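You operate a simulated robot arm through the tools that you are given. There is no shell and no other tool. Be economical: measure what you need, move in short steps, check, and stop when the job is done.

Carry out the task below with a simulated two-armed robot. There is one attempt and no reset: what you move stays moved.

## Task
Close the drip drawer. Stack the bottle labelled "Lemon" from the shelf of the depositor table on top of the bottle labelled "Vanilla". Push the side drawer shut. Take the small board from the shelf of the depositor table and put it on the shelf under the depositor. Put the large board on the top of the back belt away on the drain board. Put the scoop on the top of the back belt away on the top of the square table. Press the counter button three times. Open the sleeve drawer. Any order will do.

The check looks at the end state, three seconds after you hand in, the way a careful person would. Anything else that was tipped, shoved, dropped, spilled or broken makes it a failure.

## Robot
Two 7-joint arms with fingered hands on one trunk, on a base that drives. Base frame: it is fixed to the floor where the robot stands at the start and does not move with it; the origin is under the middle of the robot, x ahead of it, y to its left, z up. Units: m, degrees, N and s.
The left shoulder is at the start at [0.101, 0.125, 1.229], the right one opposite. With the tool pointing down near the work surface each hand reaches from about 0.16 to 0.34 m from the robot's upright axis, wherever it stands, measured 20 degrees to its own side. Places, roughly: bottle [0.5, 1.25, 0.5]; counter button [4.5, -5, 1]; drain board [11.1, -5.9, 0.9]; drip drawer [0.7, 0.1, 0.8]; large board (27x22x4 cm) [-0.2, -1.7, 1]; scoop (6x6x15 cm) [-0.6, -1.7, 1]; shelf under the depositor [1, 0.3, 0.3]; side drawer [-0.3, 1.4, 0.7]; sleeve drawer [0.1, -2.4, 1]; small board (13x10x4 cm) [-0.2, 1.6, 0.4]; top of the square table [5.7, 2.1, 0.8]. Payload 3.7 kg a hand.
Tool frame (each hand has its own): the origin (TCP) lies between the finger pads and is the grasp point; the fingertips stand 0.025 m ahead of it; z points along the fingers, y is the line along which they close. The gripper opens to 0.088 m. The gripper's body begins 0.029 m behind the TCP. The gripper is a hand of 5 fingers: y runs from the thumb to the fingers, the wrist lies at [-0.013, -0.097, -0.162] in the tool frame, and closing takes about 1.5 s.
Orientation is told as [roll, pitch, yaw] about the base's x, y, z axes, in that order, counted from this pose: with the fingers straight down and the wrist toward the robot, the tool's x, y and z point along [0, 1, 0], [1, 0, 0] and [0, 0, -1] of the base frame.

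## Interface
- The arms move only by the tool drive_tool. It takes "left_targets", "right_targets" or both (then of equal length, played together; a hand with none holds still); each is one flat list of numbers, 6 for each row, row after row: the shift along the base's x, y, z in units of 20 mm (1.0 is 20 mm), then the turn, a rotation vector about the base's x, y, z in units of 8 degrees (1.0 is 8 degrees). In form: [dx, dy, dz, ax, ay, az, dx, dy, dz, ax, ay, az, ...]. A call has 1 to 8 rows; each row shifts and turns the commanded pose from where the row before left it. "left_jaw" and "right_jaw" are, for a hand that has rows, the finger opening in m, from 0 to 0.088, set as the call begins (left out, the last holds). A call with a number of a shift or a turn outside -1 to 1 is refused whole. A row lasts 0.2 s, in which the tool goes at most 0.05 m and 8.6 degrees; a call with a longer step from one row to the next is refused whole, and so is a gripper value outside its range. A pose out of reach is approached as far as the arm can. The call stops where the force on the tool passes 40 N (or 10 N more than at its start, if that is more) or the arm is blocked; 0.2 s more then pass. Each finger travels about 0.045 m/s and halts on what it meets, pressing with about 22 N; the grip force reading is that of the motor and also rises with nothing between the fingers. The clock runs only during rows and for 0.2 s after the last one: add rows that do not move to give the fingers time. It gives the time, the measured TCP pose, the force on the tool (base axes), the opening and the grip force at its end, in the units of the frame above (readings bear some noise), with the torque about the TCP (base axes, N m) and any sound that the robot's microphone picked up.
- Cameras (640 x 400 px; columns grow to the right, rows downward): "scene" is now at [0.1821, 0.0042, 1.3573]; the picture's right is [0.06, -1.00, 0.00], its down [-0.72, -0.04, -0.70] and it looks along [0.70, 0.04, -0.72] (base axes); focal length 287 px, centre (320, 200). "left" rides on the left gripper at [-0.059, -0.079, -0.105] in its tool frame; the picture's right is [-0.73, -0.32, 0.61], its down [0.62, -0.68, 0.38] and it looks along [0.29, 0.66, 0.70] (tool axes); focal length 234 px, centre (320, 200). "right" rides on the right gripper at [0.059, -0.079, -0.105] in its tool frame; the picture's right is [-0.73, 0.32, -0.61], its down [-0.62, -0.68, 0.38] and it looks along [-0.29, 0.66, 0.70] (tool axes); focal length 234 px, centre (320, 200). There is no depth. A picture from a camera that has moved, and an enlarged one, comes with that camera's place and axes in the base frame and with its lens.
- snapshot(camera): a new picture of that camera. The clock stands still meanwhile.
- move_column(by): slides the trunk up (or, below 0, down) by that many m; the arms and the scene camera ride with it, the base frame stays. It gives what a move gives, with no picture.
- steer(legs): drives the robot by 1 to 6 legs, each [ahead, left, turn to the left] in m, m and degrees, along the robot's own axes; the way and the turn of a leg run together, so that a leg with both is an arc; at most 1.5 m and 180 degrees a leg. The arms and the cameras ride along, it lands a little off, and it stops where it bumps. It gives what a move gives.
- move_fingers(index, middle, ring, little, thumb_bend, thumb_turn, hand): sets how far each is bent, from 0 (flat) to 1 (curled in); at 0.3 the hand is open as for a grip, at 0.7 the pads meet at the TCP. One left out holds its place. A second passes; each finger stops where it meets its share of the squeeze, and holds until it gets a number again. A gripper value or a shape takes the hand back. It gives what a move gives, with no picture; readings hold the bend of each and the force on index, middle, ring, little, thumb and palm. thumb_turn goes from beside the hand (0) to across from the fingers (1), as for a grip.
- hand_shape(shape, hand): the hand has 5 fingers and takes this shape, open, in about a second: jaw (thumb against the fingers, like two jaws); tri (thumb and two fingers); tip (a fingertip pinch); poke (one finger out to press); point (the index stretched); flat (the hand flat); cup (the hand cupped); fist (a fist). The gripper value then closes the fingers along that shape, each until it touches; the sizes above hold for jaw. It gives what a move gives, with no picture.
- aim_head(pan, tilt): turns the head with the scene camera to pan (to the left, within 80 degrees either way) and tilt (down, from -29 to 69), counted from straight ahead of the robot. It gives what a move gives.
- enlarge(camera, box): a new picture of the part [left, top, right, bottom] of that camera's present view, enlarged. The clock stands still meanwhile.
- close_job(): hands the job in; it is judged then, once.

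Work in short steps. Places have to be worked out from the pictures, the camera data and where the tool is seen: move nearer, look again, correct. Check each grasp and each placing, and mend what went wrong. You have 186 turns and 166 pictures in all, those below and enlarged ones among them. Open the grippers and draw the arms clear of the work before you hand the job in, unless the task says otherwise.

The tools are called after ">>>" by a JSON object that holds its "op" and its "data". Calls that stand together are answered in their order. drive_tool: Moves the arms, as the interface text tells. Its arguments: {"type":"object","properties":{"left_targets":{"type":"array","items":{"type":"number"}},"left_jaw":{"type":"number"},"right_targets":{"type":"array","items":{"type":"number"}},"right_jaw":{"type":"number"}},"required":[]} The other tools are called the same way: move_column (by) slides the trunk up or down; hand_shape (shape, hand) gives the hand a shape; move_fingers (index, middle, ring, little, thumb_bend, thumb_turn, hand) moves the fingers one by one; steer (legs) drives the base; aim_head (pan, tilt) turns the head that bears the scene camera; snapshot (camera) takes a picture; enlarge (camera, box) takes an enlarged picture of a part of a camera's view; close_job () hands the job in.

At the start:

```text
time_s: 0.0
left_ee_pos: [0.4366, 0.2391, 1.1489]
left_tcp_rot: [0.1, 0.0, -0.1]
left_force: [0.0, -0.8, 0.1]
left_moment: [0.0, 0.02, 0.01]
left_width: 0.0877
left_grasp_force: 0.1
left_shape: jaw
left_bend: [0.3, 0.3, 0.3, 0.3, 0.3, 0.98]
left_finger forces: [0.0, 0.0, 0.0, 0.1, 0.1, 0.0]
right_ee_pos: [0.4799, -0.1295, 1.0597]
right_tcp_rot: [0.1, 0.0, 0.0]
right_force: [-0.3, 0.4, -0.1]
right_moment: [0.04, 0.02, 0.0]
right_width: 0.0877
right_grasp_force: 0.0
right_shape: jaw
right_bend: [0.3, 0.3, 0.3, 0.3, 0.3, 0.98]
right_finger forces: [0.0, 0.0, 0.0, 0.0, 0.0, 0.1]
trunk travel left (down, up): [-0.248, 0.167]
robot x, y, heading: [-0.0004, 0.0004, -0.1]
head pan, tilt: [3.5, 45.8]
```

scene: 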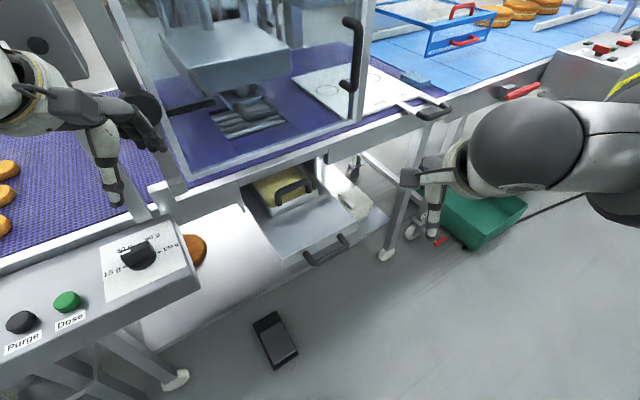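
right: 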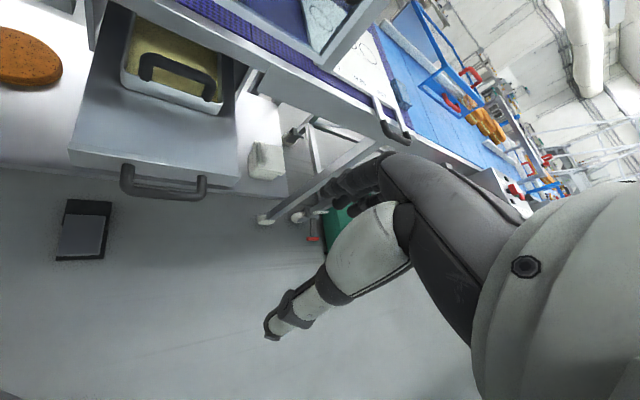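
left: 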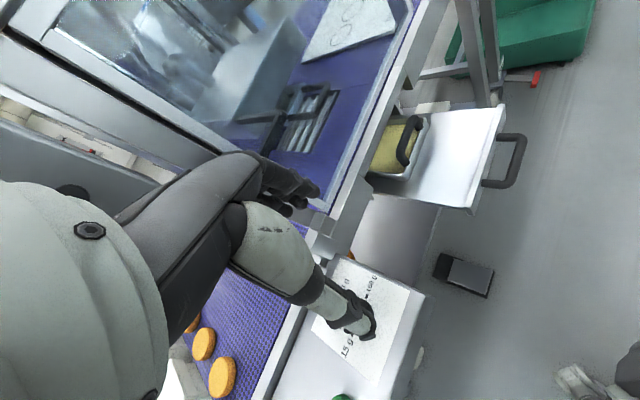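

The drip drawer stands open ahead, with its handle at about [0.6, 0.0, 0.75]. I back off a little to lower the trunk clear of the control panel, then look.

>>> {"op": "steer", "data": {"legs": [[-0.3, 0, 0]]}}

>>> {"op": "move_column", "data": {"by": -0.2}}

>>> {"op": "snapshot", "data": {"camera": "scene"}}

```text
time_s: 2.0
left_ee_pos: [0.1356, 0.2382, 1.1482]
left_tcp_rot: [0.0, 0.0, -0.1]
left_force: [-0.2, -0.6, -0.2]
left_moment: [0.02, 0.02, -0.02]
left_width: 0.088
left_grasp_force: 0.1
left_shape: jaw
left_bend: [0.3, 0.3, 0.3, 0.3, 0.3, 0.98]
left_finger forces: [0.0, 0.1, 0.0, 0.0, 0.0, 0.0]
right_ee_pos: [0.1787, -0.1317, 1.0593]
right_tcp_rot: [0.0, 0.1, -0.2]
right_force: [-0.2, 0.4, 0.5]
right_moment: [0.0, -0.02, -0.04]
right_width: 0.0875
right_grasp_force: 0.2
right_shape: jaw
right_bend: [0.3, 0.3, 0.3, 0.3, 0.3, 0.98]
right_finger forces: [0.0, 0.0, 0.1, 0.1, 0.1, 0.1]
trunk travel left (down, up): [-0.248, 0.167]
robot x, y, heading: [-0.2996, -0.0017, -0.0]
head pan, tilt: [3.5, 45.8]
```

```text
time_s: 4.2
left_ee_pos: [0.1828, 0.2386, 0.7566]
left_tcp_rot: [0.1, 35.5, -0.2]
left_force: [-0.5, 0.8, -0.7]
left_moment: [0.02, -0.04, 0.03]
left_width: 0.0879
left_grasp_force: 0.1
left_shape: jaw
left_bend: [0.3, 0.3, 0.3, 0.3, 0.3, 0.98]
left_finger forces: [0.1, 0.0, 0.0, 0.0, 0.1, 0.0]
right_ee_pos: [0.1777, -0.1312, 0.698]
right_tcp_rot: [-0.1, 29.8, -0.1]
right_force: [-0.3, 0.7, 0.8]
right_moment: [-0.04, 0.04, 0.0]
right_width: 0.0876
right_grasp_force: 0.2
right_shape: jaw
right_bend: [0.3, 0.3, 0.3, 0.3, 0.3, 0.98]
right_finger forces: [0.0, 0.1, 0.0, 0.1, 0.0, 0.0]
trunk travel left (down, up): [-0.048, 0.367]
robot x, y, heading: [-0.3014, 0.0043, 0.0]
head pan, tilt: [3.5, 45.8]
```

```text
162 pictures are left
camera scene: at [0.0817, 0.0037, 1.1297], right [0.06, -1.0, 0.0], down [-0.72, -0.04, -0.7], along [0.7, 0.04, -0.72], focal length 287 px, centre (320, 200)
```

scene: 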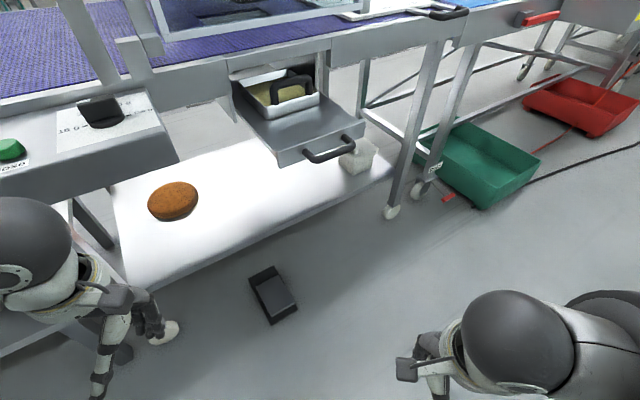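

The handle triangulates to about [0.58, 0.01, 0.775]. I'll use the left hand: shift the robot right by 0.23 so the left hand lines up, and bring the fingers back to vertical, closed.

>>> {"op": "steer", "data": {"legs": [[0, -0.22, 0]]}}

>>> {"op": "drive_tool", "data": {"left_targets": [0.5, 0, 0.1, 0, -0.6, 0, 0.5, 0, 0.1, 0, -0.6, 0, 0.5, 0, 0.1, 0, -0.6, 0, 0.5, 0, 0.1, 0, -0.6, 0, 0.5, 0, 0.1, 0, -0.6, 0, 0.5, 0, 0.1, 0, -0.6, 0, 0.5, 0, 0.1, 0, -0.6, 0, 0.5, 0, 0.1, 0, -0.6, 0], "left_jaw": 0.01}}

>>> {"op": "snapshot", "data": {"camera": "scene"}}

```text
time_s: 6.8
left_ee_pos: [0.1836, 0.0178, 0.7555]
left_tcp_rot: [0.0, 35.6, -0.2]
left_force: [-0.1, 0.3, -0.5]
left_moment: [0.01, 0.05, -0.02]
left_width: 0.0876
left_grasp_force: 0.0
left_shape: jaw
left_bend: [0.3, 0.3, 0.3, 0.3, 0.3, 0.98]
left_finger forces: [0.2, 0.0, 0.1, 0.0, 0.0, 0.1]
right_ee_pos: [0.1771, -0.3528, 0.6977]
right_tcp_rot: [0.1, 29.8, 0.0]
right_force: [0.4, -0.3, 0.2]
right_moment: [0.0, 0.0, -0.02]
right_width: 0.0877
right_grasp_force: 0.0
right_shape: jaw
right_bend: [0.3, 0.3, 0.3, 0.3, 0.3, 0.98]
right_finger forces: [0.1, 0.1, 0.0, 0.1, 0.1, 0.1]
trunk travel left (down, up): [-0.048, 0.367]
robot x, y, heading: [-0.3014, -0.2257, -0.1]
head pan, tilt: [3.5, 45.8]
```

```text
time_s: 8.6
left_ee_pos: [0.2927, 0.0246, 0.7638]
left_tcp_rot: [0.1, -2.9, -0.1]
left_force: [0.0, 0.4, -0.1]
left_moment: [0.0, 0.0, -0.03]
left_width: 0.0104
left_grasp_force: 0.1
left_shape: jaw
left_bend: [0.72, 0.63, 0.62, 0.6, 0.74, 1.0]
left_finger forces: [0.1, 0.0, 0.0, 0.1, 0.0, 0.0]
left hand out of reach, approached as far as the arm can: row 1, 2, 3, 4, 5, 6
right_ee_pos: [0.1762, -0.3522, 0.6978]
right_tcp_rot: [0.0, 29.8, -0.2]
right_force: [0.5, -0.2, -0.3]
right_moment: [0.03, -0.01, -0.01]
right_width: 0.0876
right_grasp_force: 0.1
right_shape: jaw
right_bend: [0.3, 0.3, 0.3, 0.3, 0.3, 0.98]
right_finger forces: [0.0, 0.0, 0.1, 0.1, 0.0, 0.0]
trunk travel left (down, up): [-0.048, 0.367]
robot x, y, heading: [-0.3027, -0.2229, 0.1]
head pan, tilt: [3.5, 45.8]
```

```text
161 pictures are left
camera scene: at [0.0818, -0.2175, 1.1294], right [0.06, -1.0, 0.0], down [-0.72, -0.04, -0.7], along [0.7, 0.04, -0.72], focal length 287 px, centre (320, 200)
```

scene: 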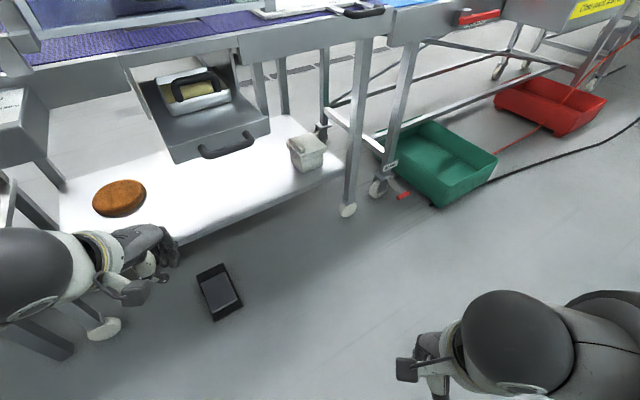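

The closed left hand is at [0.29, 0.02, 0.764], lined up with the handle. I drive ahead until just short of it.

>>> {"op": "steer", "data": {"legs": [[0.2, -0.012, 0]]}}

>>> {"op": "snapshot", "data": {"camera": "scene"}}

```text
time_s: 10.2
left_ee_pos: [0.4942, 0.0104, 0.7636]
left_tcp_rot: [-0.1, -2.8, -0.3]
left_force: [-1.1, 0.6, -1.2]
left_moment: [-0.01, 0.0, 0.01]
left_width: 0.0103
left_grasp_force: 0.0
left_shape: jaw
left_bend: [0.72, 0.63, 0.62, 0.6, 0.74, 1.0]
left_finger forces: [0.0, 0.0, 0.0, 0.0, 0.0, 0.0]
right_ee_pos: [0.3777, -0.3666, 0.6971]
right_tcp_rot: [0.0, 29.8, -0.3]
right_force: [0.3, -0.6, 0.1]
right_moment: [0.01, -0.02, 0.0]
right_width: 0.0879
right_grasp_force: 0.1
right_shape: jaw
right_bend: [0.3, 0.3, 0.3, 0.3, 0.3, 0.98]
right_finger forces: [0.1, 0.0, 0.1, 0.0, 0.0, 0.1]
trunk travel left (down, up): [-0.048, 0.367]
robot x, y, heading: [-0.0998, -0.2349, -0.4]
head pan, tilt: [3.5, 45.8]
```

```text
160 pictures are left
camera scene: at [0.2835, -0.2316, 1.1292], right [0.06, -1.0, 0.0], down [-0.72, -0.04, -0.7], along [0.7, 0.04, -0.72], focal length 287 px, centre (320, 200)
```

scene: 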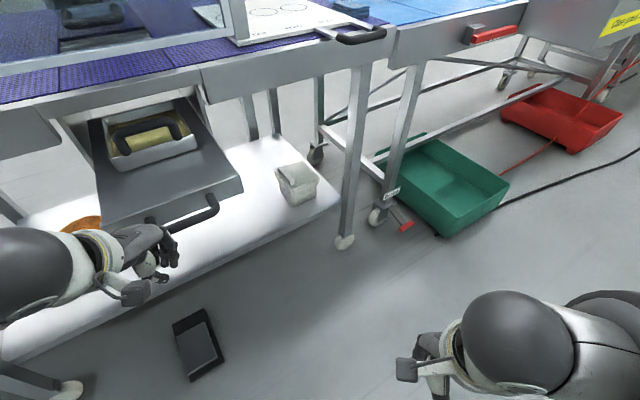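

The drawer edges show the machine is turned about 30° to my heading: the edge runs from (0.62,-0.08) to (0.53,0.11). I back off, turn left by 30° and slide right so I can push along the drawer's own axis.

>>> {"op": "steer", "data": {"legs": [[-0.2, 0, 0], [0, 0, 30], [0.0, -0.47, 0]]}}

>>> {"op": "aim_head", "data": {"pan": 0, "tilt": 45}}

>>> {"op": "snapshot", "data": {"camera": "scene"}}

```text
time_s: 17.5
left_ee_pos: [0.324, -0.1252, 0.7638]
left_tcp_rot: [-0.1, -2.8, 30.1]
left_force: [0.2, 0.8, -1.4]
left_moment: [0.01, 0.01, -0.05]
left_width: 0.0101
left_grasp_force: 0.0
left_shape: jaw
left_bend: [0.72, 0.63, 0.62, 0.6, 0.74, 1.0]
left_finger forces: [0.0, 0.0, 0.0, 0.1, 0.0, 0.0]
right_ee_pos: [0.4142, -0.5103, 0.6971]
right_tcp_rot: [0.0, 29.8, 30.2]
right_force: [-0.1, -0.2, -0.3]
right_moment: [0.02, 0.01, -0.04]
right_width: 0.0876
right_grasp_force: 0.2
right_shape: jaw
right_bend: [0.3, 0.3, 0.3, 0.3, 0.3, 0.98]
right_finger forces: [0.0, 0.0, 0.0, 0.0, 0.0, 0.0]
trunk travel left (down, up): [-0.048, 0.367]
robot x, y, heading: [-0.0651, -0.6397, 30.1]
head pan, tilt: [3.5, 45.8]
```

```text
time_s: 18.1
left_ee_pos: [0.323, -0.1257, 0.7641]
left_tcp_rot: [0.1, -2.8, 30.1]
left_force: [-0.2, -0.2, -0.3]
left_moment: [-0.02, -0.01, -0.02]
left_width: 0.0102
left_grasp_force: 0.2
left_shape: jaw
left_bend: [0.72, 0.63, 0.62, 0.6, 0.74, 1.0]
left_finger forces: [0.0, 0.0, 0.1, 0.0, 0.1, 0.1]
right_ee_pos: [0.4139, -0.5095, 0.6973]
right_tcp_rot: [0.0, 29.8, 30.0]
right_force: [0.3, 0.1, 0.2]
right_moment: [0.03, 0.0, 0.0]
right_width: 0.0876
right_grasp_force: 0.1
right_shape: jaw
right_bend: [0.3, 0.3, 0.3, 0.3, 0.3, 0.98]
right_finger forces: [0.1, 0.1, 0.0, 0.1, 0.0, 0.0]
trunk travel left (down, up): [-0.048, 0.367]
robot x, y, heading: [-0.0634, -0.6393, 30.1]
head pan, tilt: [0.0, 45.0]
```

```text
159 pictures are left
camera scene: at [0.2666, -0.4442, 1.1305], right [0.5, -0.86, 0.0], down [-0.61, -0.36, -0.71], along [0.61, 0.36, -0.71], focal length 287 px, centre (320, 200)
```

scene: 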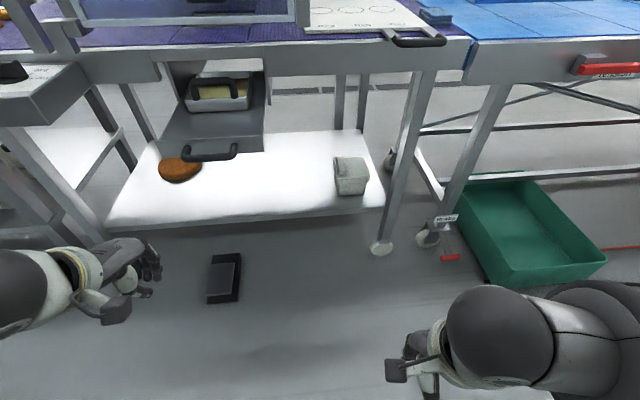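

The shelf edge shows the table normal at about 36.5°. I turn 6.4° more and approach to 7 cm short of the handle at (0.58, 0.008).

>>> {"op": "steer", "data": {"legs": [[0, 0, 6.4], [0, -0.11, 0], [0.2, 0, 0]]}}

>>> {"op": "snapshot", "data": {"camera": "scene"}}

```text
time_s: 21.5
left_ee_pos: [0.4923, -0.0567, 0.7636]
left_tcp_rot: [0.1, -2.8, 36.4]
left_force: [0.5, -0.7, 0.4]
left_moment: [-0.01, 0.0, -0.01]
left_width: 0.0102
left_grasp_force: 0.0
left_shape: jaw
left_bend: [0.72, 0.63, 0.62, 0.6, 0.74, 1.0]
left_finger forces: [0.0, 0.0, 0.0, 0.0, 0.0, 0.0]
right_ee_pos: [0.623, -0.428, 0.6982]
right_tcp_rot: [0.0, 29.8, 36.5]
right_force: [0.2, -0.4, -0.8]
right_moment: [0.01, -0.02, 0.0]
right_width: 0.0877
right_grasp_force: 0.0
right_shape: jaw
right_bend: [0.3, 0.3, 0.3, 0.3, 0.3, 0.98]
right_finger forces: [0.0, 0.1, 0.0, 0.1, 0.0, 0.0]
trunk travel left (down, up): [-0.048, 0.367]
robot x, y, heading: [0.1612, -0.6083, 36.4]
head pan, tilt: [0.0, 45.0]
```

```text
158 pictures are left
camera scene: at [0.4699, -0.3787, 1.1303], right [0.59, -0.81, 0.0], down [-0.57, -0.42, -0.71], along [0.57, 0.42, -0.71], focal length 287 px, centre (320, 200)
```

scene: 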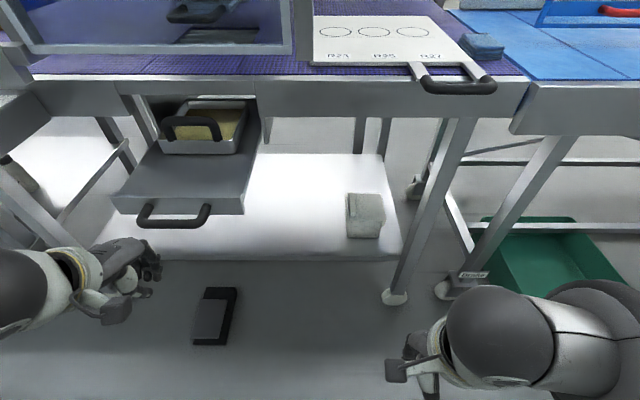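

Now square to the machine, the hand is 10 cm short of the handle and laterally centred. I drive ahead gently to push.

>>> {"op": "steer", "data": {"legs": [[0.13, 0, 0]]}}

>>> {"op": "snapshot", "data": {"camera": "scene"}}

```text
time_s: 22.8
left_ee_pos: [0.5974, 0.0216, 0.7643]
left_tcp_rot: [0.0, -2.7, 36.4]
left_force: [0.5, -0.7, -0.3]
left_moment: [-0.01, -0.01, -0.05]
left_width: 0.0103
left_grasp_force: 0.0
left_shape: jaw
left_bend: [0.72, 0.63, 0.62, 0.6, 0.74, 1.0]
left_finger forces: [0.1, 0.0, 0.0, 0.0, 0.0, 0.0]
right_ee_pos: [0.7294, -0.3511, 0.697]
right_tcp_rot: [0.0, 29.8, 36.3]
right_force: [-0.1, -0.1, -0.4]
right_moment: [-0.01, 0.01, 0.04]
right_width: 0.0878
right_grasp_force: 0.0
right_shape: jaw
right_bend: [0.3, 0.3, 0.3, 0.3, 0.3, 0.98]
right_finger forces: [0.0, 0.0, 0.1, 0.0, 0.1, 0.0]
trunk travel left (down, up): [-0.048, 0.367]
robot x, y, heading: [0.2646, -0.5285, 36.1]
head pan, tilt: [0.0, 45.0]
```

```text
157 pictures are left
camera scene: at [0.5746, -0.3011, 1.1303], right [0.59, -0.8, 0.0], down [-0.57, -0.42, -0.71], along [0.57, 0.42, -0.71], focal length 287 px, centre (320, 200)
```

scene: 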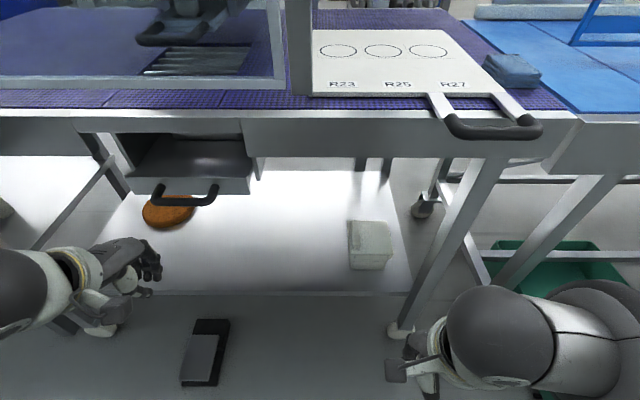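

The drawer coasted in after contact; its handle is now at about (0.73, 0.105) and it is still partly open. I drive 0.17 further to touch and push again.

>>> {"op": "steer", "data": {"legs": [[0.17, 0, 0]]}}

>>> {"op": "snapshot", "data": {"camera": "scene"}}

```text
time_s: 24.1
left_ee_pos: [0.6842, 0.0878, 0.7675]
left_tcp_rot: [0.0, -2.9, 36.3]
left_force: [-15.1, -8.3, 11.1]
left_moment: [0.34, -0.31, 0.24]
left_width: 0.0072
left_grasp_force: 0.0
left_shape: jaw
left_bend: [0.72, 0.72, 0.64, 0.6, 0.73, 1.0]
left_finger forces: [0.0, 17.8, 2.4, 0.0, 0.0, 0.1]
right_ee_pos: [0.8177, -0.2824, 0.6995]
right_tcp_rot: [-0.1, 29.6, 36.6]
right_force: [-0.3, 0.0, 0.4]
right_moment: [-0.03, -0.01, -0.03]
right_width: 0.0877
right_grasp_force: 0.0
right_shape: jaw
right_bend: [0.3, 0.3, 0.3, 0.3, 0.3, 0.98]
right_finger forces: [0.0, 0.1, 0.0, 0.1, 0.0, 0.0]
trunk travel left (down, up): [-0.048, 0.367]
robot x, y, heading: [0.3569, -0.4587, 36.4]
head pan, tilt: [0.0, 45.0]
stopped in leg 1: the force on the tool passed its limit at 65 N (the readings are from after the stop); the commanded pose is now the measured one
```

```text
156 pictures are left
camera scene: at [0.6638, -0.234, 1.1314], right [0.6, -0.8, 0.0], down [-0.57, -0.42, -0.71], along [0.57, 0.42, -0.71], focal length 287 px, centre (320, 200)
```

scene: 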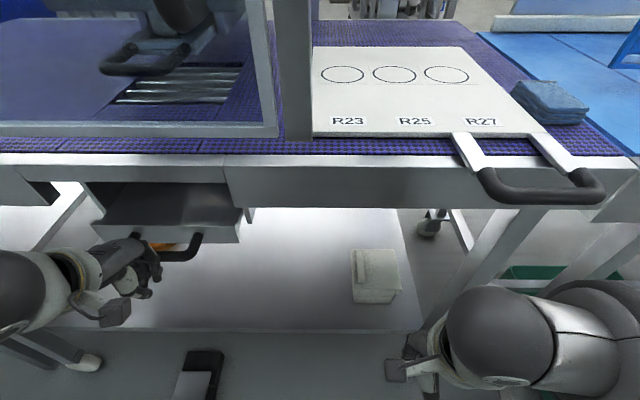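

The push stopped at 65 N; the handle moved in about 18 cm in all. I enlarge to see whether the drawer front is home.

>>> {"op": "enlarge", "data": {"camera": "scene", "box": [60, 150, 280, 288]}}

>>> {"op": "snapshot", "data": {"camera": "left"}}

```text
2.90 times, centred on (170, 219) of scene
camera zoom: at [0.6638, -0.234, 1.1314], right [0.6, -0.8, 0.0], down [-0.57, -0.42, -0.71], along [0.57, 0.42, -0.71], focal length 831 px, centre (755, 145)
```

zoom: 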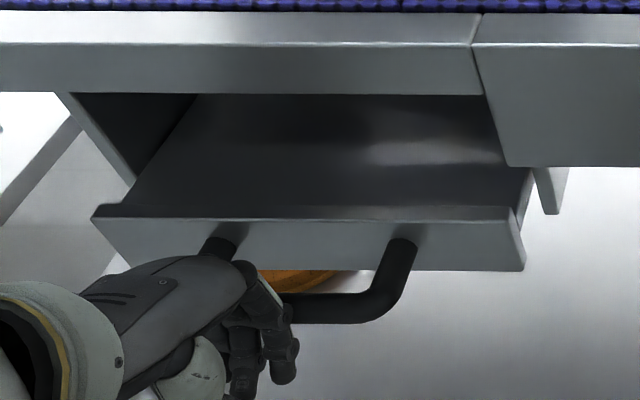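

```text
154 pictures are left
camera left: at [0.6527, -0.0109, 0.8651], right [0.19, -0.76, -0.62], down [-0.9, 0.11, -0.42], along [0.38, 0.64, -0.66], focal length 234 px, centre (320, 200)
```

left: 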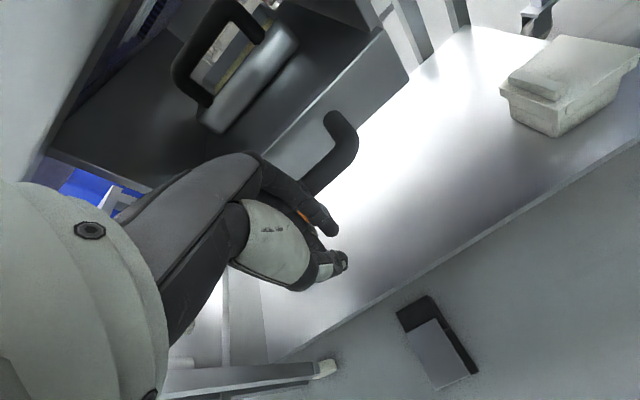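

The drawer front still stands several cm out. I push slowly with the arm along the drawer axis and watch the force.

>>> {"op": "drive_tool", "data": {"left_targets": [0.4, 0.3, 0, 0, 0, 0, 0.4, 0.3, 0, 0, 0, 0, 0.4, 0.3, 0, 0, 0, 0, 0.4, 0.3, 0, 0, 0, 0, 0.4, 0.3, 0, 0, 0, 0, 0.4, 0.3, 0, 0, 0, 0]}}

>>> {"op": "enlarge", "data": {"camera": "scene", "box": [60, 150, 280, 288]}}

```text
time_s: 24.5
left_ee_pos: [0.6872, 0.0881, 0.7669]
left_tcp_rot: [0.2, -2.6, 36.2]
left_force: [-23.7, -13.8, 15.7]
left_moment: [0.49, -0.39, 0.43]
left_width: 0.0064
left_grasp_force: 0.1
left_shape: jaw
left_bend: [0.72, 0.72, 0.72, 0.6, 0.73, 1.0]
left_finger forces: [1.2, 22.4, 8.2, 0.1, 0.0, 0.1]
right_ee_pos: [0.8172, -0.2807, 0.6995]
right_tcp_rot: [0.1, 29.5, 36.6]
right_force: [0.5, 0.2, 0.5]
right_moment: [-0.01, 0.01, -0.01]
right_width: 0.0879
right_grasp_force: 0.0
right_shape: jaw
right_bend: [0.3, 0.3, 0.3, 0.3, 0.3, 0.98]
right_finger forces: [0.1, 0.0, 0.0, 0.1, 0.0, 0.0]
trunk travel left (down, up): [-0.048, 0.367]
robot x, y, heading: [0.354, -0.465, 36.4]
head pan, tilt: [0.0, 45.0]
stopped in row 2 (left hand): the force on the tool passed its limit at 47 N (the readings are from after the stop); the commanded pose is now the measured one
```

```text
2.90 times, centred on (170, 219) of scene
camera zoom: at [0.6617, -0.2348, 1.1321], right [0.6, -0.8, 0.0], down [-0.57, -0.42, -0.71], along [0.57, 0.42, -0.7], focal length 831 px, centre (755, 145)
```

zoom: 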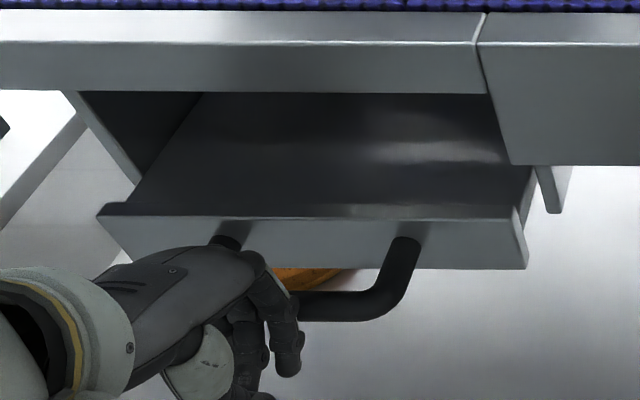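

It stops firmly at the same place, roughly 6 cm short by the picture. I look closely at the tray and its handle under the frame for something blocking.

>>> {"op": "enlarge", "data": {"camera": "left", "box": [40, 0, 420, 230]}}

```text
1.68 times, centred on (230, 115) of left
camera zoom: at [0.6556, -0.0087, 0.8662], right [0.19, -0.76, -0.62], down [-0.9, 0.11, -0.41], along [0.38, 0.64, -0.66], focal length 394 px, centre (472, 343)
```

zoom: 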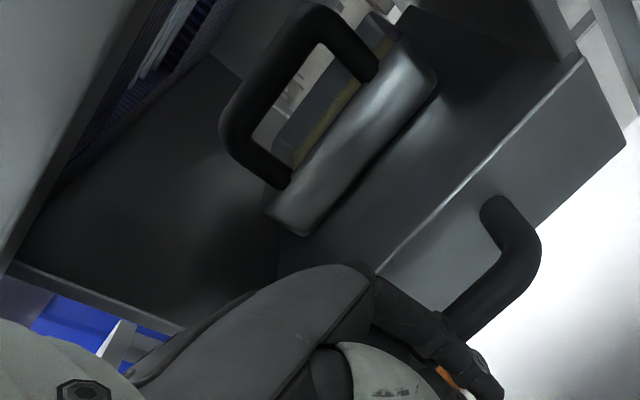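

Triangulating between the last two views puts the panel (ahead 0.673) level with the frame edge (0.665), with no movement between them, so the drawer is at its end stop: closed. I back off and check from further away, then look at the depositor table to the left.

>>> {"op": "steer", "data": {"legs": [[-0.45, 0, 0]]}}

>>> {"op": "aim_head", "data": {"pan": 5, "tilt": 25}}

>>> {"op": "snapshot", "data": {"camera": "scene"}}

>>> {"op": "aim_head", "data": {"pan": 75, "tilt": 25}}

>>> {"op": "snapshot", "data": {"camera": "scene"}}

```text
time_s: 27.2
left_ee_pos: [0.3289, -0.1766, 0.7651]
left_tcp_rot: [0.2, -2.4, 36.4]
left_force: [-0.3, -0.4, -0.7]
left_moment: [0.04, -0.02, -0.01]
left_width: 0.0099
left_grasp_force: 0.1
left_shape: jaw
left_bend: [0.72, 0.63, 0.62, 0.6, 0.73, 1.0]
left_finger forces: [0.0, 0.1, 0.0, 0.0, 0.0, 0.1]
right_ee_pos: [0.4568, -0.5498, 0.698]
right_tcp_rot: [0.0, 29.7, 36.6]
right_force: [-0.9, -0.2, 0.9]
right_moment: [0.01, 0.0, 0.04]
right_width: 0.0877
right_grasp_force: 0.0
right_shape: jaw
right_bend: [0.3, 0.3, 0.3, 0.3, 0.3, 0.98]
right_finger forces: [0.0, 0.0, 0.0, 0.0, 0.1, 0.1]
trunk travel left (down, up): [-0.048, 0.367]
robot x, y, heading: [-0.0048, -0.731, 36.6]
head pan, tilt: [0.0, 45.0]
```

```text
time_s: 28.0
left_ee_pos: [0.3295, -0.1761, 0.7646]
left_tcp_rot: [0.1, -2.4, 36.4]
left_force: [-0.4, 0.1, 0.2]
left_moment: [0.02, -0.01, 0.0]
left_width: 0.0102
left_grasp_force: 0.0
left_shape: jaw
left_bend: [0.72, 0.63, 0.62, 0.6, 0.73, 1.0]
left_finger forces: [0.0, 0.0, 0.0, 0.0, 0.0, 0.0]
right_ee_pos: [0.459, -0.5481, 0.697]
right_tcp_rot: [0.0, 29.8, 36.6]
right_force: [0.2, -0.1, 0.8]
right_moment: [-0.02, 0.03, 0.02]
right_width: 0.0876
right_grasp_force: 0.1
right_shape: jaw
right_bend: [0.3, 0.3, 0.3, 0.3, 0.3, 0.98]
right_finger forces: [0.0, 0.0, 0.1, 0.0, 0.0, 0.0]
trunk travel left (down, up): [-0.048, 0.367]
robot x, y, heading: [-0.0058, -0.7343, 36.7]
head pan, tilt: [5.0, 25.0]
```

```text
151 pictures are left
camera scene: at [0.3079, -0.4878, 1.161], right [0.67, -0.75, 0.0], down [-0.32, -0.28, -0.91], along [0.68, 0.6, -0.42], focal length 287 px, centre (320, 200)
```

scene: 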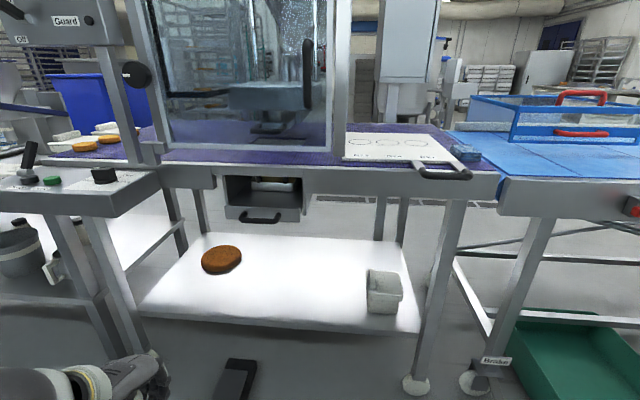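

```text
time_s: 29.4
left_ee_pos: [0.3298, -0.176, 0.7652]
left_tcp_rot: [0.1, -2.4, 36.4]
left_force: [-1.1, -0.2, -0.3]
left_moment: [0.01, -0.01, 0.02]
left_width: 0.0099
left_grasp_force: 0.1
left_shape: jaw
left_bend: [0.72, 0.63, 0.62, 0.6, 0.73, 1.0]
left_finger forces: [0.0, 0.0, 0.0, 0.0, 0.0, 0.1]
right_ee_pos: [0.4578, -0.5502, 0.6973]
right_tcp_rot: [0.0, 29.8, 36.7]
right_force: [0.3, 0.4, -0.2]
right_moment: [-0.01, 0.01, 0.0]
right_width: 0.0876
right_grasp_force: 0.1
right_shape: jaw
right_bend: [0.3, 0.3, 0.3, 0.3, 0.3, 0.98]
right_finger forces: [0.0, 0.0, 0.0, 0.1, 0.1, 0.0]
trunk travel left (down, up): [-0.048, 0.367]
robot x, y, heading: [-0.0036, -0.7303, 36.8]
head pan, tilt: [75.0, 25.0]
```

```text
150 pictures are left
camera scene: at [0.2051, -0.4634, 1.1611], right [0.93, 0.37, 0.0], down [0.16, -0.39, -0.91], along [-0.33, 0.84, -0.42], focal length 287 px, centre (320, 200)
```

scene: 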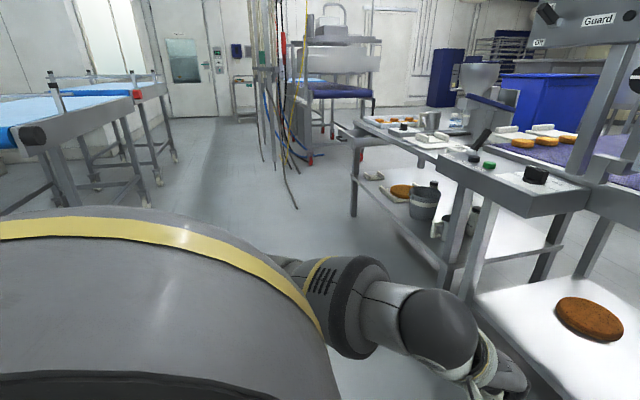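

The drip drawer now sits home under the frame. Next I slide left along the machine to face the depositor table and look.

>>> {"op": "steer", "data": {"legs": [[0, 1.45, 0]]}}

>>> {"op": "aim_head", "data": {"pan": 0, "tilt": 32}}

>>> {"op": "snapshot", "data": {"camera": "scene"}}

```text
time_s: 42.3
left_ee_pos: [-0.5372, 0.9892, 0.7658]
left_tcp_rot: [0.1, -2.3, 36.2]
left_force: [-0.3, -0.7, 0.0]
left_moment: [0.01, -0.02, 0.0]
left_width: 0.01
left_grasp_force: 0.1
left_shape: jaw
left_bend: [0.72, 0.63, 0.62, 0.6, 0.73, 1.0]
left_finger forces: [0.0, 0.0, 0.0, 0.0, 0.0, 0.1]
right_ee_pos: [-0.4081, 0.6153, 0.6974]
right_tcp_rot: [0.0, 29.8, 36.7]
right_force: [0.1, 0.0, -0.5]
right_moment: [0.0, 0.01, 0.03]
right_width: 0.0877
right_grasp_force: 0.1
right_shape: jaw
right_bend: [0.3, 0.3, 0.3, 0.3, 0.3, 0.98]
right_finger forces: [0.0, 0.0, 0.0, 0.1, 0.0, 0.0]
trunk travel left (down, up): [-0.048, 0.367]
robot x, y, heading: [-0.8707, 0.4363, 36.5]
head pan, tilt: [75.0, 25.0]
```

```text
time_s: 43.8
left_ee_pos: [-0.537, 0.9876, 0.7647]
left_tcp_rot: [0.1, -2.4, 36.3]
left_force: [0.0, -0.6, -0.6]
left_moment: [0.02, 0.02, 0.02]
left_width: 0.01
left_grasp_force: 0.0
left_shape: jaw
left_bend: [0.72, 0.63, 0.62, 0.6, 0.73, 1.0]
left_finger forces: [0.1, 0.0, 0.0, 0.0, 0.1, 0.2]
right_ee_pos: [-0.4096, 0.6153, 0.6975]
right_tcp_rot: [0.1, 29.8, 36.7]
right_force: [-0.8, -0.1, -0.4]
right_moment: [-0.01, -0.03, -0.01]
right_width: 0.0876
right_grasp_force: 0.0
right_shape: jaw
right_bend: [0.3, 0.3, 0.3, 0.3, 0.3, 0.98]
right_finger forces: [0.0, 0.0, 0.0, 0.1, 0.1, 0.0]
trunk travel left (down, up): [-0.048, 0.367]
robot x, y, heading: [-0.8735, 0.4337, 36.9]
head pan, tilt: [0.0, 32.0]
```

```text
149 pictures are left
camera scene: at [-0.5563, 0.6691, 1.15], right [0.6, -0.8, 0.0], down [-0.42, -0.32, -0.85], along [0.68, 0.51, -0.53], focal length 287 px, centre (320, 200)
```

scene: 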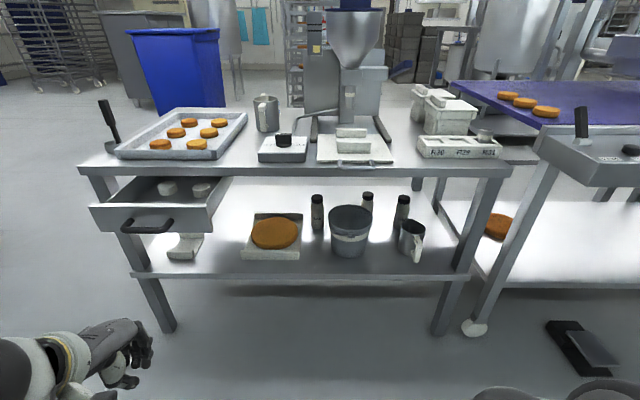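

The table is in clear view: side drawer at left, a board and bottles on the shelf. I enlarge for detail.

>>> {"op": "enlarge", "data": {"camera": "scene", "box": [80, 165, 300, 290]}}

>>> {"op": "enlarge", "data": {"camera": "scene", "box": [230, 175, 450, 300]}}

```text
2.91 times, centred on (190, 228) of scene
camera zoom: at [-0.5563, 0.6691, 1.15], right [0.6, -0.8, 0.0], down [-0.42, -0.32, -0.85], along [0.68, 0.51, -0.53], focal length 834 px, centre (698, 120)
```

zoom: 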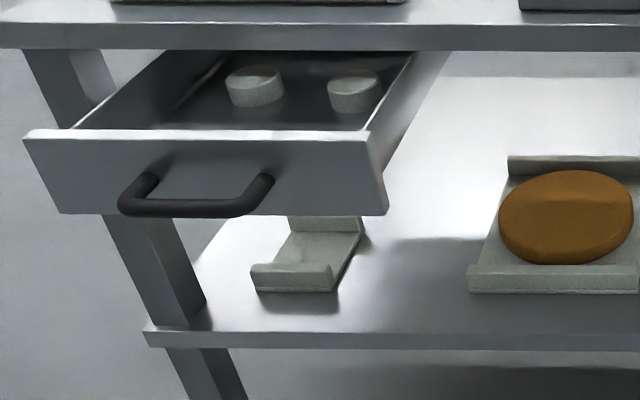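

```text
2.91 times, centred on (340, 238) of scene
camera zoom: at [-0.5563, 0.6691, 1.15], right [0.6, -0.8, 0.0], down [-0.42, -0.32, -0.85], along [0.68, 0.51, -0.53], focal length 834 px, centre (262, 91)
```

zoom: 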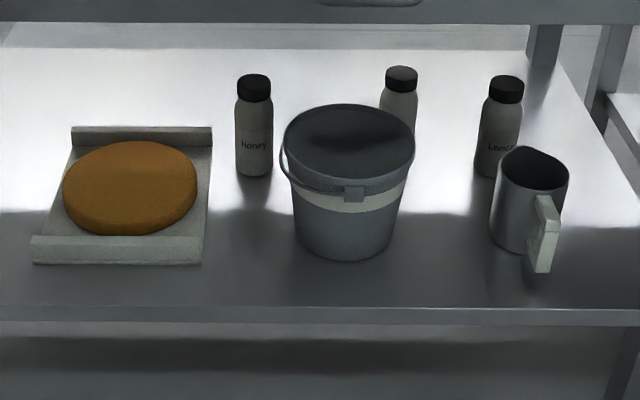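

Handle of the side drawer is about (-0.36, 1.37, 0.7). I slide left 0.19, lower the left hand by 5 cm, approach a bit and look again to fix its height.

>>> {"op": "steer", "data": {"legs": [[0.15, 0.19, 0]]}}

>>> {"op": "drive_tool", "data": {"left_targets": [0, 0, -0.8, 0, 0, 0, 0, 0, -0.8, 0, 0, 0, 0, 0, -0.8, 0, 0, 0]}}

>>> {"op": "snapshot", "data": {"camera": "scene"}}

```text
time_s: 46.1
left_ee_pos: [-0.529, 1.2297, 0.7644]
left_tcp_rot: [0.1, -2.4, 36.2]
left_force: [-0.1, -0.2, -0.6]
left_moment: [0.0, 0.0, -0.01]
left_width: 0.0102
left_grasp_force: 0.2
left_shape: jaw
left_bend: [0.72, 0.63, 0.62, 0.6, 0.73, 1.0]
left_finger forces: [0.0, 0.0, 0.0, 0.0, 0.0, 0.0]
right_ee_pos: [-0.4013, 0.8583, 0.697]
right_tcp_rot: [0.0, 29.7, 36.4]
right_force: [0.2, -0.2, -0.2]
right_moment: [-0.03, 0.0, 0.0]
right_width: 0.0875
right_grasp_force: 0.1
right_shape: jaw
right_bend: [0.3, 0.3, 0.3, 0.3, 0.3, 0.98]
right_finger forces: [0.0, 0.0, 0.0, 0.1, 0.0, 0.0]
trunk travel left (down, up): [-0.048, 0.367]
robot x, y, heading: [-0.8645, 0.6747, 36.4]
head pan, tilt: [0.0, 32.0]
```

```text
time_s: 46.9
left_ee_pos: [-0.5291, 1.2283, 0.7164]
left_tcp_rot: [0.1, -2.4, 36.2]
left_force: [0.6, 0.1, -0.4]
left_moment: [-0.01, -0.02, -0.02]
left_width: 0.0099
left_grasp_force: 0.0
left_shape: jaw
left_bend: [0.72, 0.63, 0.62, 0.6, 0.73, 1.0]
left_finger forces: [0.0, 0.0, 0.1, 0.1, 0.1, 0.1]
right_ee_pos: [-0.4011, 0.8564, 0.6981]
right_tcp_rot: [0.0, 29.7, 36.6]
right_force: [-0.4, 0.4, 0.0]
right_moment: [0.02, -0.05, 0.01]
right_width: 0.0879
right_grasp_force: 0.1
right_shape: jaw
right_bend: [0.3, 0.3, 0.3, 0.3, 0.3, 0.98]
right_finger forces: [0.1, 0.1, 0.0, 0.0, 0.0, 0.1]
trunk travel left (down, up): [-0.048, 0.367]
robot x, y, heading: [-0.8643, 0.6771, 36.2]
head pan, tilt: [0.0, 32.0]
```

```text
146 pictures are left
camera scene: at [-0.5481, 0.9109, 1.15], right [0.6, -0.8, 0.0], down [-0.43, -0.32, -0.85], along [0.68, 0.5, -0.53], focal length 287 px, centre (320, 200)
```

scene: 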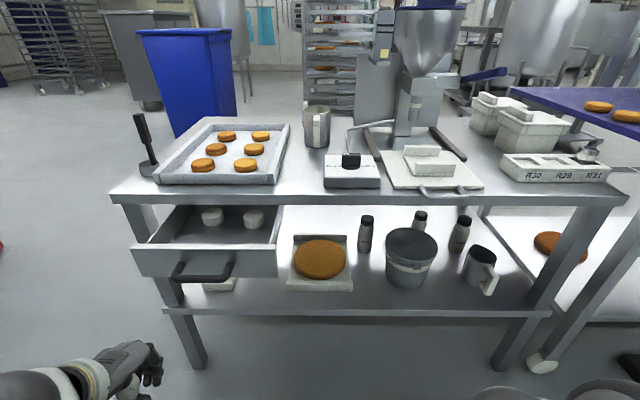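

Handle ≈ (-0.365, 1.327, 0.727), about 19 cm ahead of the hand. I drive 0.12 closer, then push slowly by arm.

>>> {"op": "steer", "data": {"legs": [[0.12, -0.01, 0]]}}

>>> {"op": "drive_tool", "data": {"left_targets": [0.6, 0.44, 0, 0, 0, 0, 0.6, 0.44, 0, 0, 0, 0, 0.6, 0.44, 0, 0, 0, 0, 0.6, 0.44, 0, 0, 0, 0, 0.6, 0.44, 0, 0, 0, 0, 0.6, 0.44, 0, 0, 0, 0, 0.6, 0.44, 0, 0, 0, 0, 0.6, 0.44, 0, 0, 0, 0]}}

>>> {"op": "snapshot", "data": {"camera": "scene"}}

```text
time_s: 48.1
left_ee_pos: [-0.4282, 1.2927, 0.7167]
left_tcp_rot: [0.1, -2.4, 36.2]
left_force: [-0.2, 1.2, 0.3]
left_moment: [0.02, -0.02, -0.01]
left_width: 0.0097
left_grasp_force: 0.0
left_shape: jaw
left_bend: [0.72, 0.63, 0.62, 0.6, 0.73, 1.0]
left_finger forces: [0.0, 0.0, 0.1, 0.1, 0.0, 0.0]
right_ee_pos: [-0.2986, 0.921, 0.6971]
right_tcp_rot: [0.1, 29.7, 36.5]
right_force: [0.6, 0.0, -0.5]
right_moment: [0.03, 0.0, 0.01]
right_width: 0.0878
right_grasp_force: 0.0
right_shape: jaw
right_bend: [0.3, 0.3, 0.3, 0.3, 0.3, 0.98]
right_finger forces: [0.0, 0.1, 0.0, 0.0, 0.0, 0.0]
trunk travel left (down, up): [-0.048, 0.367]
robot x, y, heading: [-0.7603, 0.7347, 36.7]
head pan, tilt: [0.0, 32.0]
```

```text
time_s: 49.9
left_ee_pos: [-0.3298, 1.3642, 0.7164]
left_tcp_rot: [0.2, -2.4, 36.3]
left_force: [-0.3, -0.2, 0.5]
left_moment: [0.01, -0.01, -0.05]
left_width: 0.0102
left_grasp_force: 0.0
left_shape: jaw
left_bend: [0.72, 0.63, 0.62, 0.6, 0.73, 1.0]
left_finger forces: [0.0, 0.0, 0.1, 0.0, 0.0, 0.0]
right_ee_pos: [-0.2997, 0.9199, 0.6977]
right_tcp_rot: [-0.1, 29.8, 36.5]
right_force: [-0.1, 1.1, -0.1]
right_moment: [0.02, 0.0, -0.01]
right_width: 0.0878
right_grasp_force: 0.1
right_shape: jaw
right_bend: [0.3, 0.3, 0.3, 0.3, 0.3, 0.98]
right_finger forces: [0.0, 0.0, 0.0, 0.1, 0.1, 0.0]
trunk travel left (down, up): [-0.048, 0.367]
robot x, y, heading: [-0.7628, 0.7422, 36.5]
head pan, tilt: [0.0, 32.0]
```

```text
145 pictures are left
camera scene: at [-0.446, 0.9743, 1.1499], right [0.6, -0.8, 0.0], down [-0.43, -0.32, -0.85], along [0.68, 0.51, -0.53], focal length 287 px, centre (320, 200)
```

scene: 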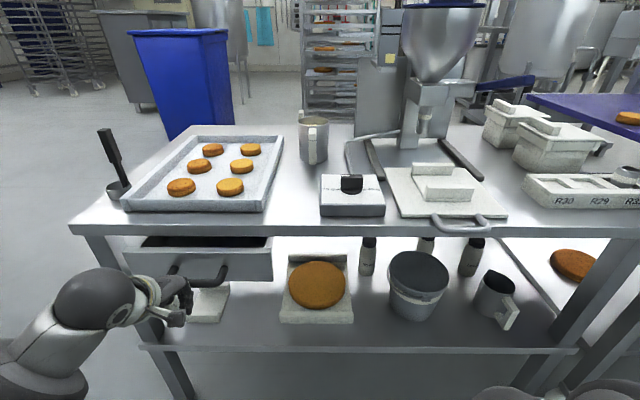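

The drawer is nearly home with the hand just behind the handle. I keep pushing slowly until it resists.

>>> {"op": "drive_tool", "data": {"left_targets": [0.5, 0.37, 0, 0, 0, 0, 0.5, 0.37, 0, 0, 0, 0, 0.5, 0.37, 0, 0, 0, 0, 0.5, 0.37, 0, 0, 0, 0, 0.5, 0.37, 0, 0, 0, 0, 0.5, 0.37, 0, 0, 0, 0, 0.5, 0.37, 0, 0, 0, 0, 0.5, 0.37, 0, 0, 0, 0]}}

>>> {"op": "snapshot", "data": {"camera": "scene"}}

```text
time_s: 51.3
left_ee_pos: [-0.2809, 1.4013, 0.7189]
left_tcp_rot: [0.2, -2.2, 36.2]
left_force: [-23.4, -19.1, 12.9]
left_moment: [0.6, -0.43, 0.4]
left_width: 0.0067
left_grasp_force: 0.0
left_shape: jaw
left_bend: [0.72, 0.72, 0.71, 0.6, 0.73, 1.0]
left_finger forces: [0.0, 20.4, 12.6, 0.1, 0.0, 0.1]
right_ee_pos: [-0.3008, 0.9192, 0.7009]
right_tcp_rot: [0.1, 29.4, 36.7]
right_force: [-0.2, 0.3, -0.2]
right_moment: [0.01, -0.02, 0.02]
right_width: 0.0877
right_grasp_force: 0.0
right_shape: jaw
right_bend: [0.3, 0.3, 0.3, 0.3, 0.3, 0.98]
right_finger forces: [0.0, 0.1, 0.1, 0.0, 0.0, 0.1]
trunk travel left (down, up): [-0.048, 0.367]
robot x, y, heading: [-0.76, 0.739, 36.6]
head pan, tilt: [0.0, 32.0]
stopped in row 6 (left hand): the force on the tool passed its limit at 48 N (the readings are from after the stop); the commanded pose is now the measured one
```

```text
144 pictures are left
camera scene: at [-0.4507, 0.9714, 1.1518], right [0.6, -0.8, 0.0], down [-0.42, -0.31, -0.85], along [0.68, 0.51, -0.53], focal length 287 px, centre (320, 200)
```

scene: 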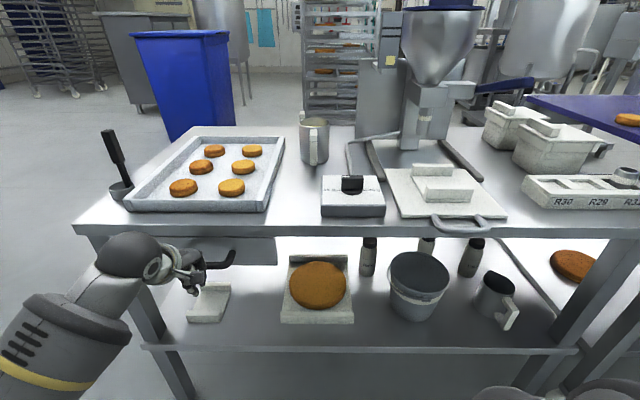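

The side drawer is flush under the table edge. I back off and slide right to face the bottles and read their labels.

>>> {"op": "steer", "data": {"legs": [[-0.2, 0, 0], [0, -0.42, 0]]}}

>>> {"op": "enlarge", "data": {"camera": "scene", "box": [200, 170, 440, 320]}}

```text
time_s: 56.8
left_ee_pos: [-0.1856, 0.9447, 0.7161]
left_tcp_rot: [0.1, -2.1, 36.1]
left_force: [0.5, 0.6, 0.2]
left_moment: [0.02, 0.03, 0.02]
left_width: 0.0099
left_grasp_force: 0.1
left_shape: jaw
left_bend: [0.72, 0.63, 0.62, 0.6, 0.73, 1.0]
left_finger forces: [0.0, 0.1, 0.1, 0.0, 0.0, 0.0]
right_ee_pos: [-0.2091, 0.4606, 0.6978]
right_tcp_rot: [0.0, 29.7, 36.4]
right_force: [0.9, 0.2, 0.2]
right_moment: [-0.01, 0.02, 0.02]
right_width: 0.0876
right_grasp_force: 0.0
right_shape: jaw
right_bend: [0.3, 0.3, 0.3, 0.3, 0.3, 0.98]
right_finger forces: [0.0, 0.0, 0.1, 0.0, 0.0, 0.1]
trunk travel left (down, up): [-0.048, 0.367]
robot x, y, heading: [-0.6695, 0.2806, 36.4]
head pan, tilt: [0.0, 32.0]
```

```text
2.67 times, centred on (320, 245) of scene
camera zoom: at [-0.3557, 0.5148, 1.15], right [0.59, -0.8, 0.0], down [-0.43, -0.32, -0.85], along [0.68, 0.5, -0.53], focal length 765 px, centre (320, 80)
```

zoom: 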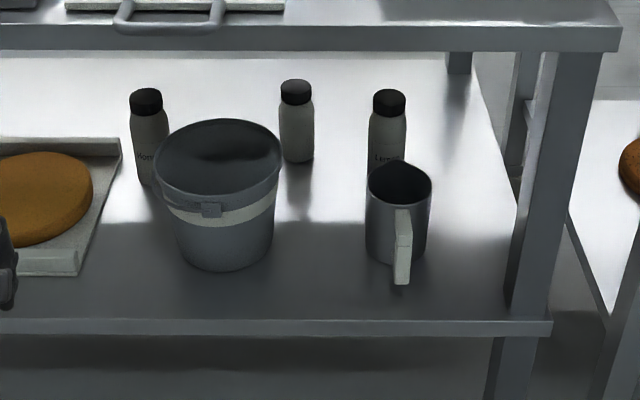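

I zoom in on the three bottles' labels.

>>> {"op": "enlarge", "data": {"camera": "scene", "box": [290, 190, 370, 240]}}

```text
8.00 times, centred on (330, 215) of scene
camera zoom: at [-0.3557, 0.5148, 1.15], right [0.59, -0.8, 0.0], down [-0.43, -0.32, -0.85], along [0.68, 0.5, -0.53], focal length 2294 px, centre (240, 80)
```

zoom: 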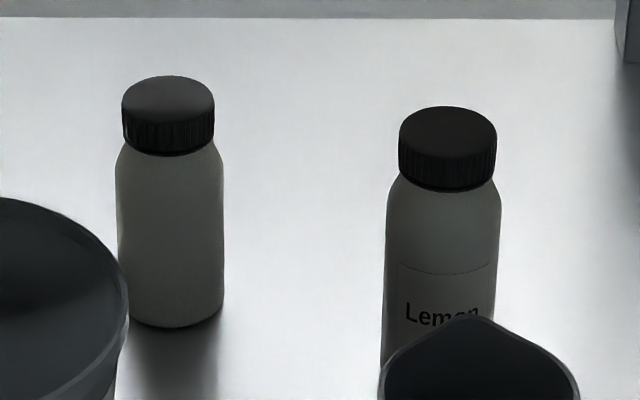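

Middle bottle's label is turned away; Lemon stands behind the jug, so the bottles are better handled from the back side later. First the small board at about u=0.8, v=1.41: I slide left, lower the trunk fully, and open the left hand.

>>> {"op": "steer", "data": {"legs": [[0, 0.54, 0]]}}

>>> {"op": "move_column", "data": {"by": -0.047}}

>>> {"op": "drive_tool", "data": {"left_targets": [-0.5, -0.37, -0.8, 0, 0, 0, -0.5, -0.37, -0.8, 0, 0, 0, -0.5, -0.37, -0.8, 0, 0, 0, -0.5, -0.37, -0.8, 0, 0, 0, -0.5, -0.37, -0.8, 0, 0, 0, -0.5, -0.37, -0.8, 0, 0, 0, -0.5, -0.37, -0.8, 0, 0, 0, -0.5, -0.37, -0.8, 0, 0, 0], "left_jaw": 0.05}}

>>> {"op": "snapshot", "data": {"camera": "scene"}}

```text
time_s: 62.0
left_ee_pos: [-0.5091, 1.3836, 0.716]
left_tcp_rot: [0.3, -2.0, 35.9]
left_force: [-0.9, -0.2, 0.2]
left_moment: [-0.01, 0.01, 0.01]
left_width: 0.0098
left_grasp_force: 0.1
left_shape: jaw
left_bend: [0.72, 0.63, 0.62, 0.6, 0.73, 1.0]
left_finger forces: [0.0, 0.0, 0.1, 0.0, 0.0, 0.0]
right_ee_pos: [-0.5338, 0.9001, 0.6972]
right_tcp_rot: [0.0, 29.8, 36.4]
right_force: [0.1, 0.2, -0.5]
right_moment: [-0.04, 0.02, -0.05]
right_width: 0.0878
right_grasp_force: 0.0
right_shape: jaw
right_bend: [0.3, 0.3, 0.3, 0.3, 0.3, 0.98]
right_finger forces: [0.0, 0.0, 0.1, 0.0, 0.1, 0.1]
trunk travel left (down, up): [-0.048, 0.367]
robot x, y, heading: [-0.998, 0.7233, 36.2]
head pan, tilt: [0.0, 32.0]
```

```text
time_s: 62.9
left_ee_pos: [-0.5085, 1.3841, 0.6687]
left_tcp_rot: [0.1, -2.1, 36.0]
left_force: [0.3, 0.0, 0.2]
left_moment: [-0.01, 0.0, 0.0]
left_width: 0.0101
left_grasp_force: 0.0
left_shape: jaw
left_bend: [0.72, 0.63, 0.62, 0.6, 0.73, 1.0]
left_finger forces: [0.0, 0.1, 0.0, 0.0, 0.0, 0.1]
right_ee_pos: [-0.5477, 0.8913, 0.6302]
right_tcp_rot: [0.1, 36.4, 36.4]
right_force: [-0.9, -0.7, 0.4]
right_moment: [-0.03, -0.06, -0.03]
right_width: 0.0875
right_grasp_force: 0.1
right_shape: jaw
right_bend: [0.3, 0.3, 0.3, 0.3, 0.3, 0.98]
right_finger forces: [0.0, 0.1, 0.0, 0.0, 0.0, 0.0]
trunk travel left (down, up): [-0.001, 0.414]
robot x, y, heading: [-0.9978, 0.7216, 36.4]
head pan, tilt: [0.0, 32.0]
```

```text
time_s: 64.7
left_ee_pos: [-0.5897, 1.3248, 0.5386]
left_tcp_rot: [0.3, -2.0, 36.0]
left_force: [0.0, -0.2, -0.5]
left_moment: [0.01, 0.05, 0.01]
left_width: 0.0495
left_grasp_force: 0.0
left_shape: jaw
left_bend: [0.74, 0.42, 0.38, 0.43, 0.66, 1.0]
left_finger forces: [0.0, 0.0, 0.1, 0.1, 0.0, 0.1]
right_ee_pos: [-0.5486, 0.8909, 0.6287]
right_tcp_rot: [0.0, 36.4, 36.5]
right_force: [-0.3, 0.3, -0.1]
right_moment: [0.0, 0.0, 0.02]
right_width: 0.0876
right_grasp_force: 0.1
right_shape: jaw
right_bend: [0.3, 0.3, 0.3, 0.3, 0.3, 0.98]
right_finger forces: [0.0, 0.0, 0.0, 0.0, 0.0, 0.0]
trunk travel left (down, up): [-0.001, 0.414]
robot x, y, heading: [-0.9969, 0.7201, 36.5]
head pan, tilt: [0.0, 32.0]
```

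```text
141 pictures are left
camera scene: at [-0.6578, 0.9722, 1.0987], right [0.59, -0.81, 0.0], down [-0.43, -0.31, -0.85], along [0.68, 0.5, -0.53], focal length 287 px, centre (320, 200)
```

scene: 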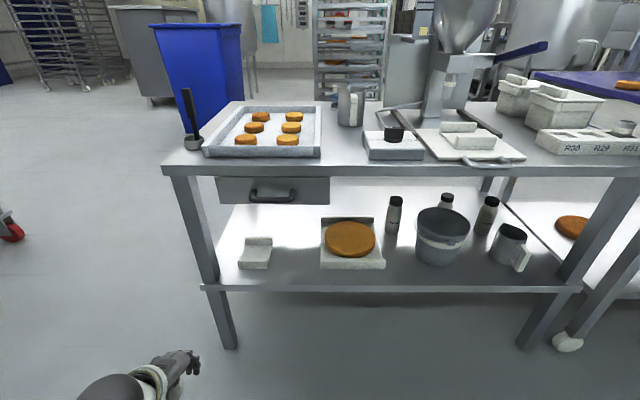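

The drawer is flush and the small board is visible. I enlarge it to plan the grasp.

>>> {"op": "enlarge", "data": {"camera": "scene", "box": [200, 215, 312, 285]}}

```text
5.71 times, centred on (256, 250) of scene
camera zoom: at [-0.6578, 0.9722, 1.0987], right [0.59, -0.81, 0.0], down [-0.43, -0.31, -0.85], along [0.68, 0.5, -0.53], focal length 1639 px, centre (686, -86)
```

zoom: 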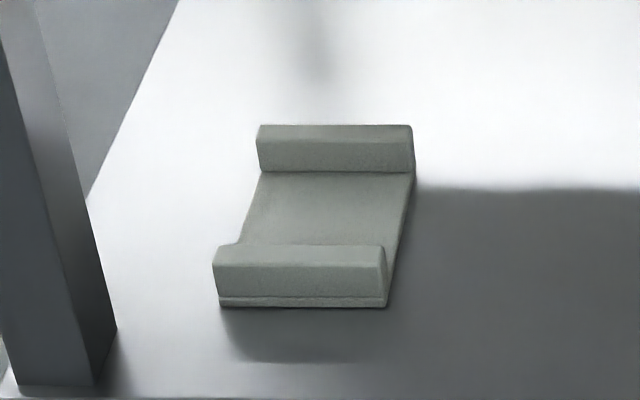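

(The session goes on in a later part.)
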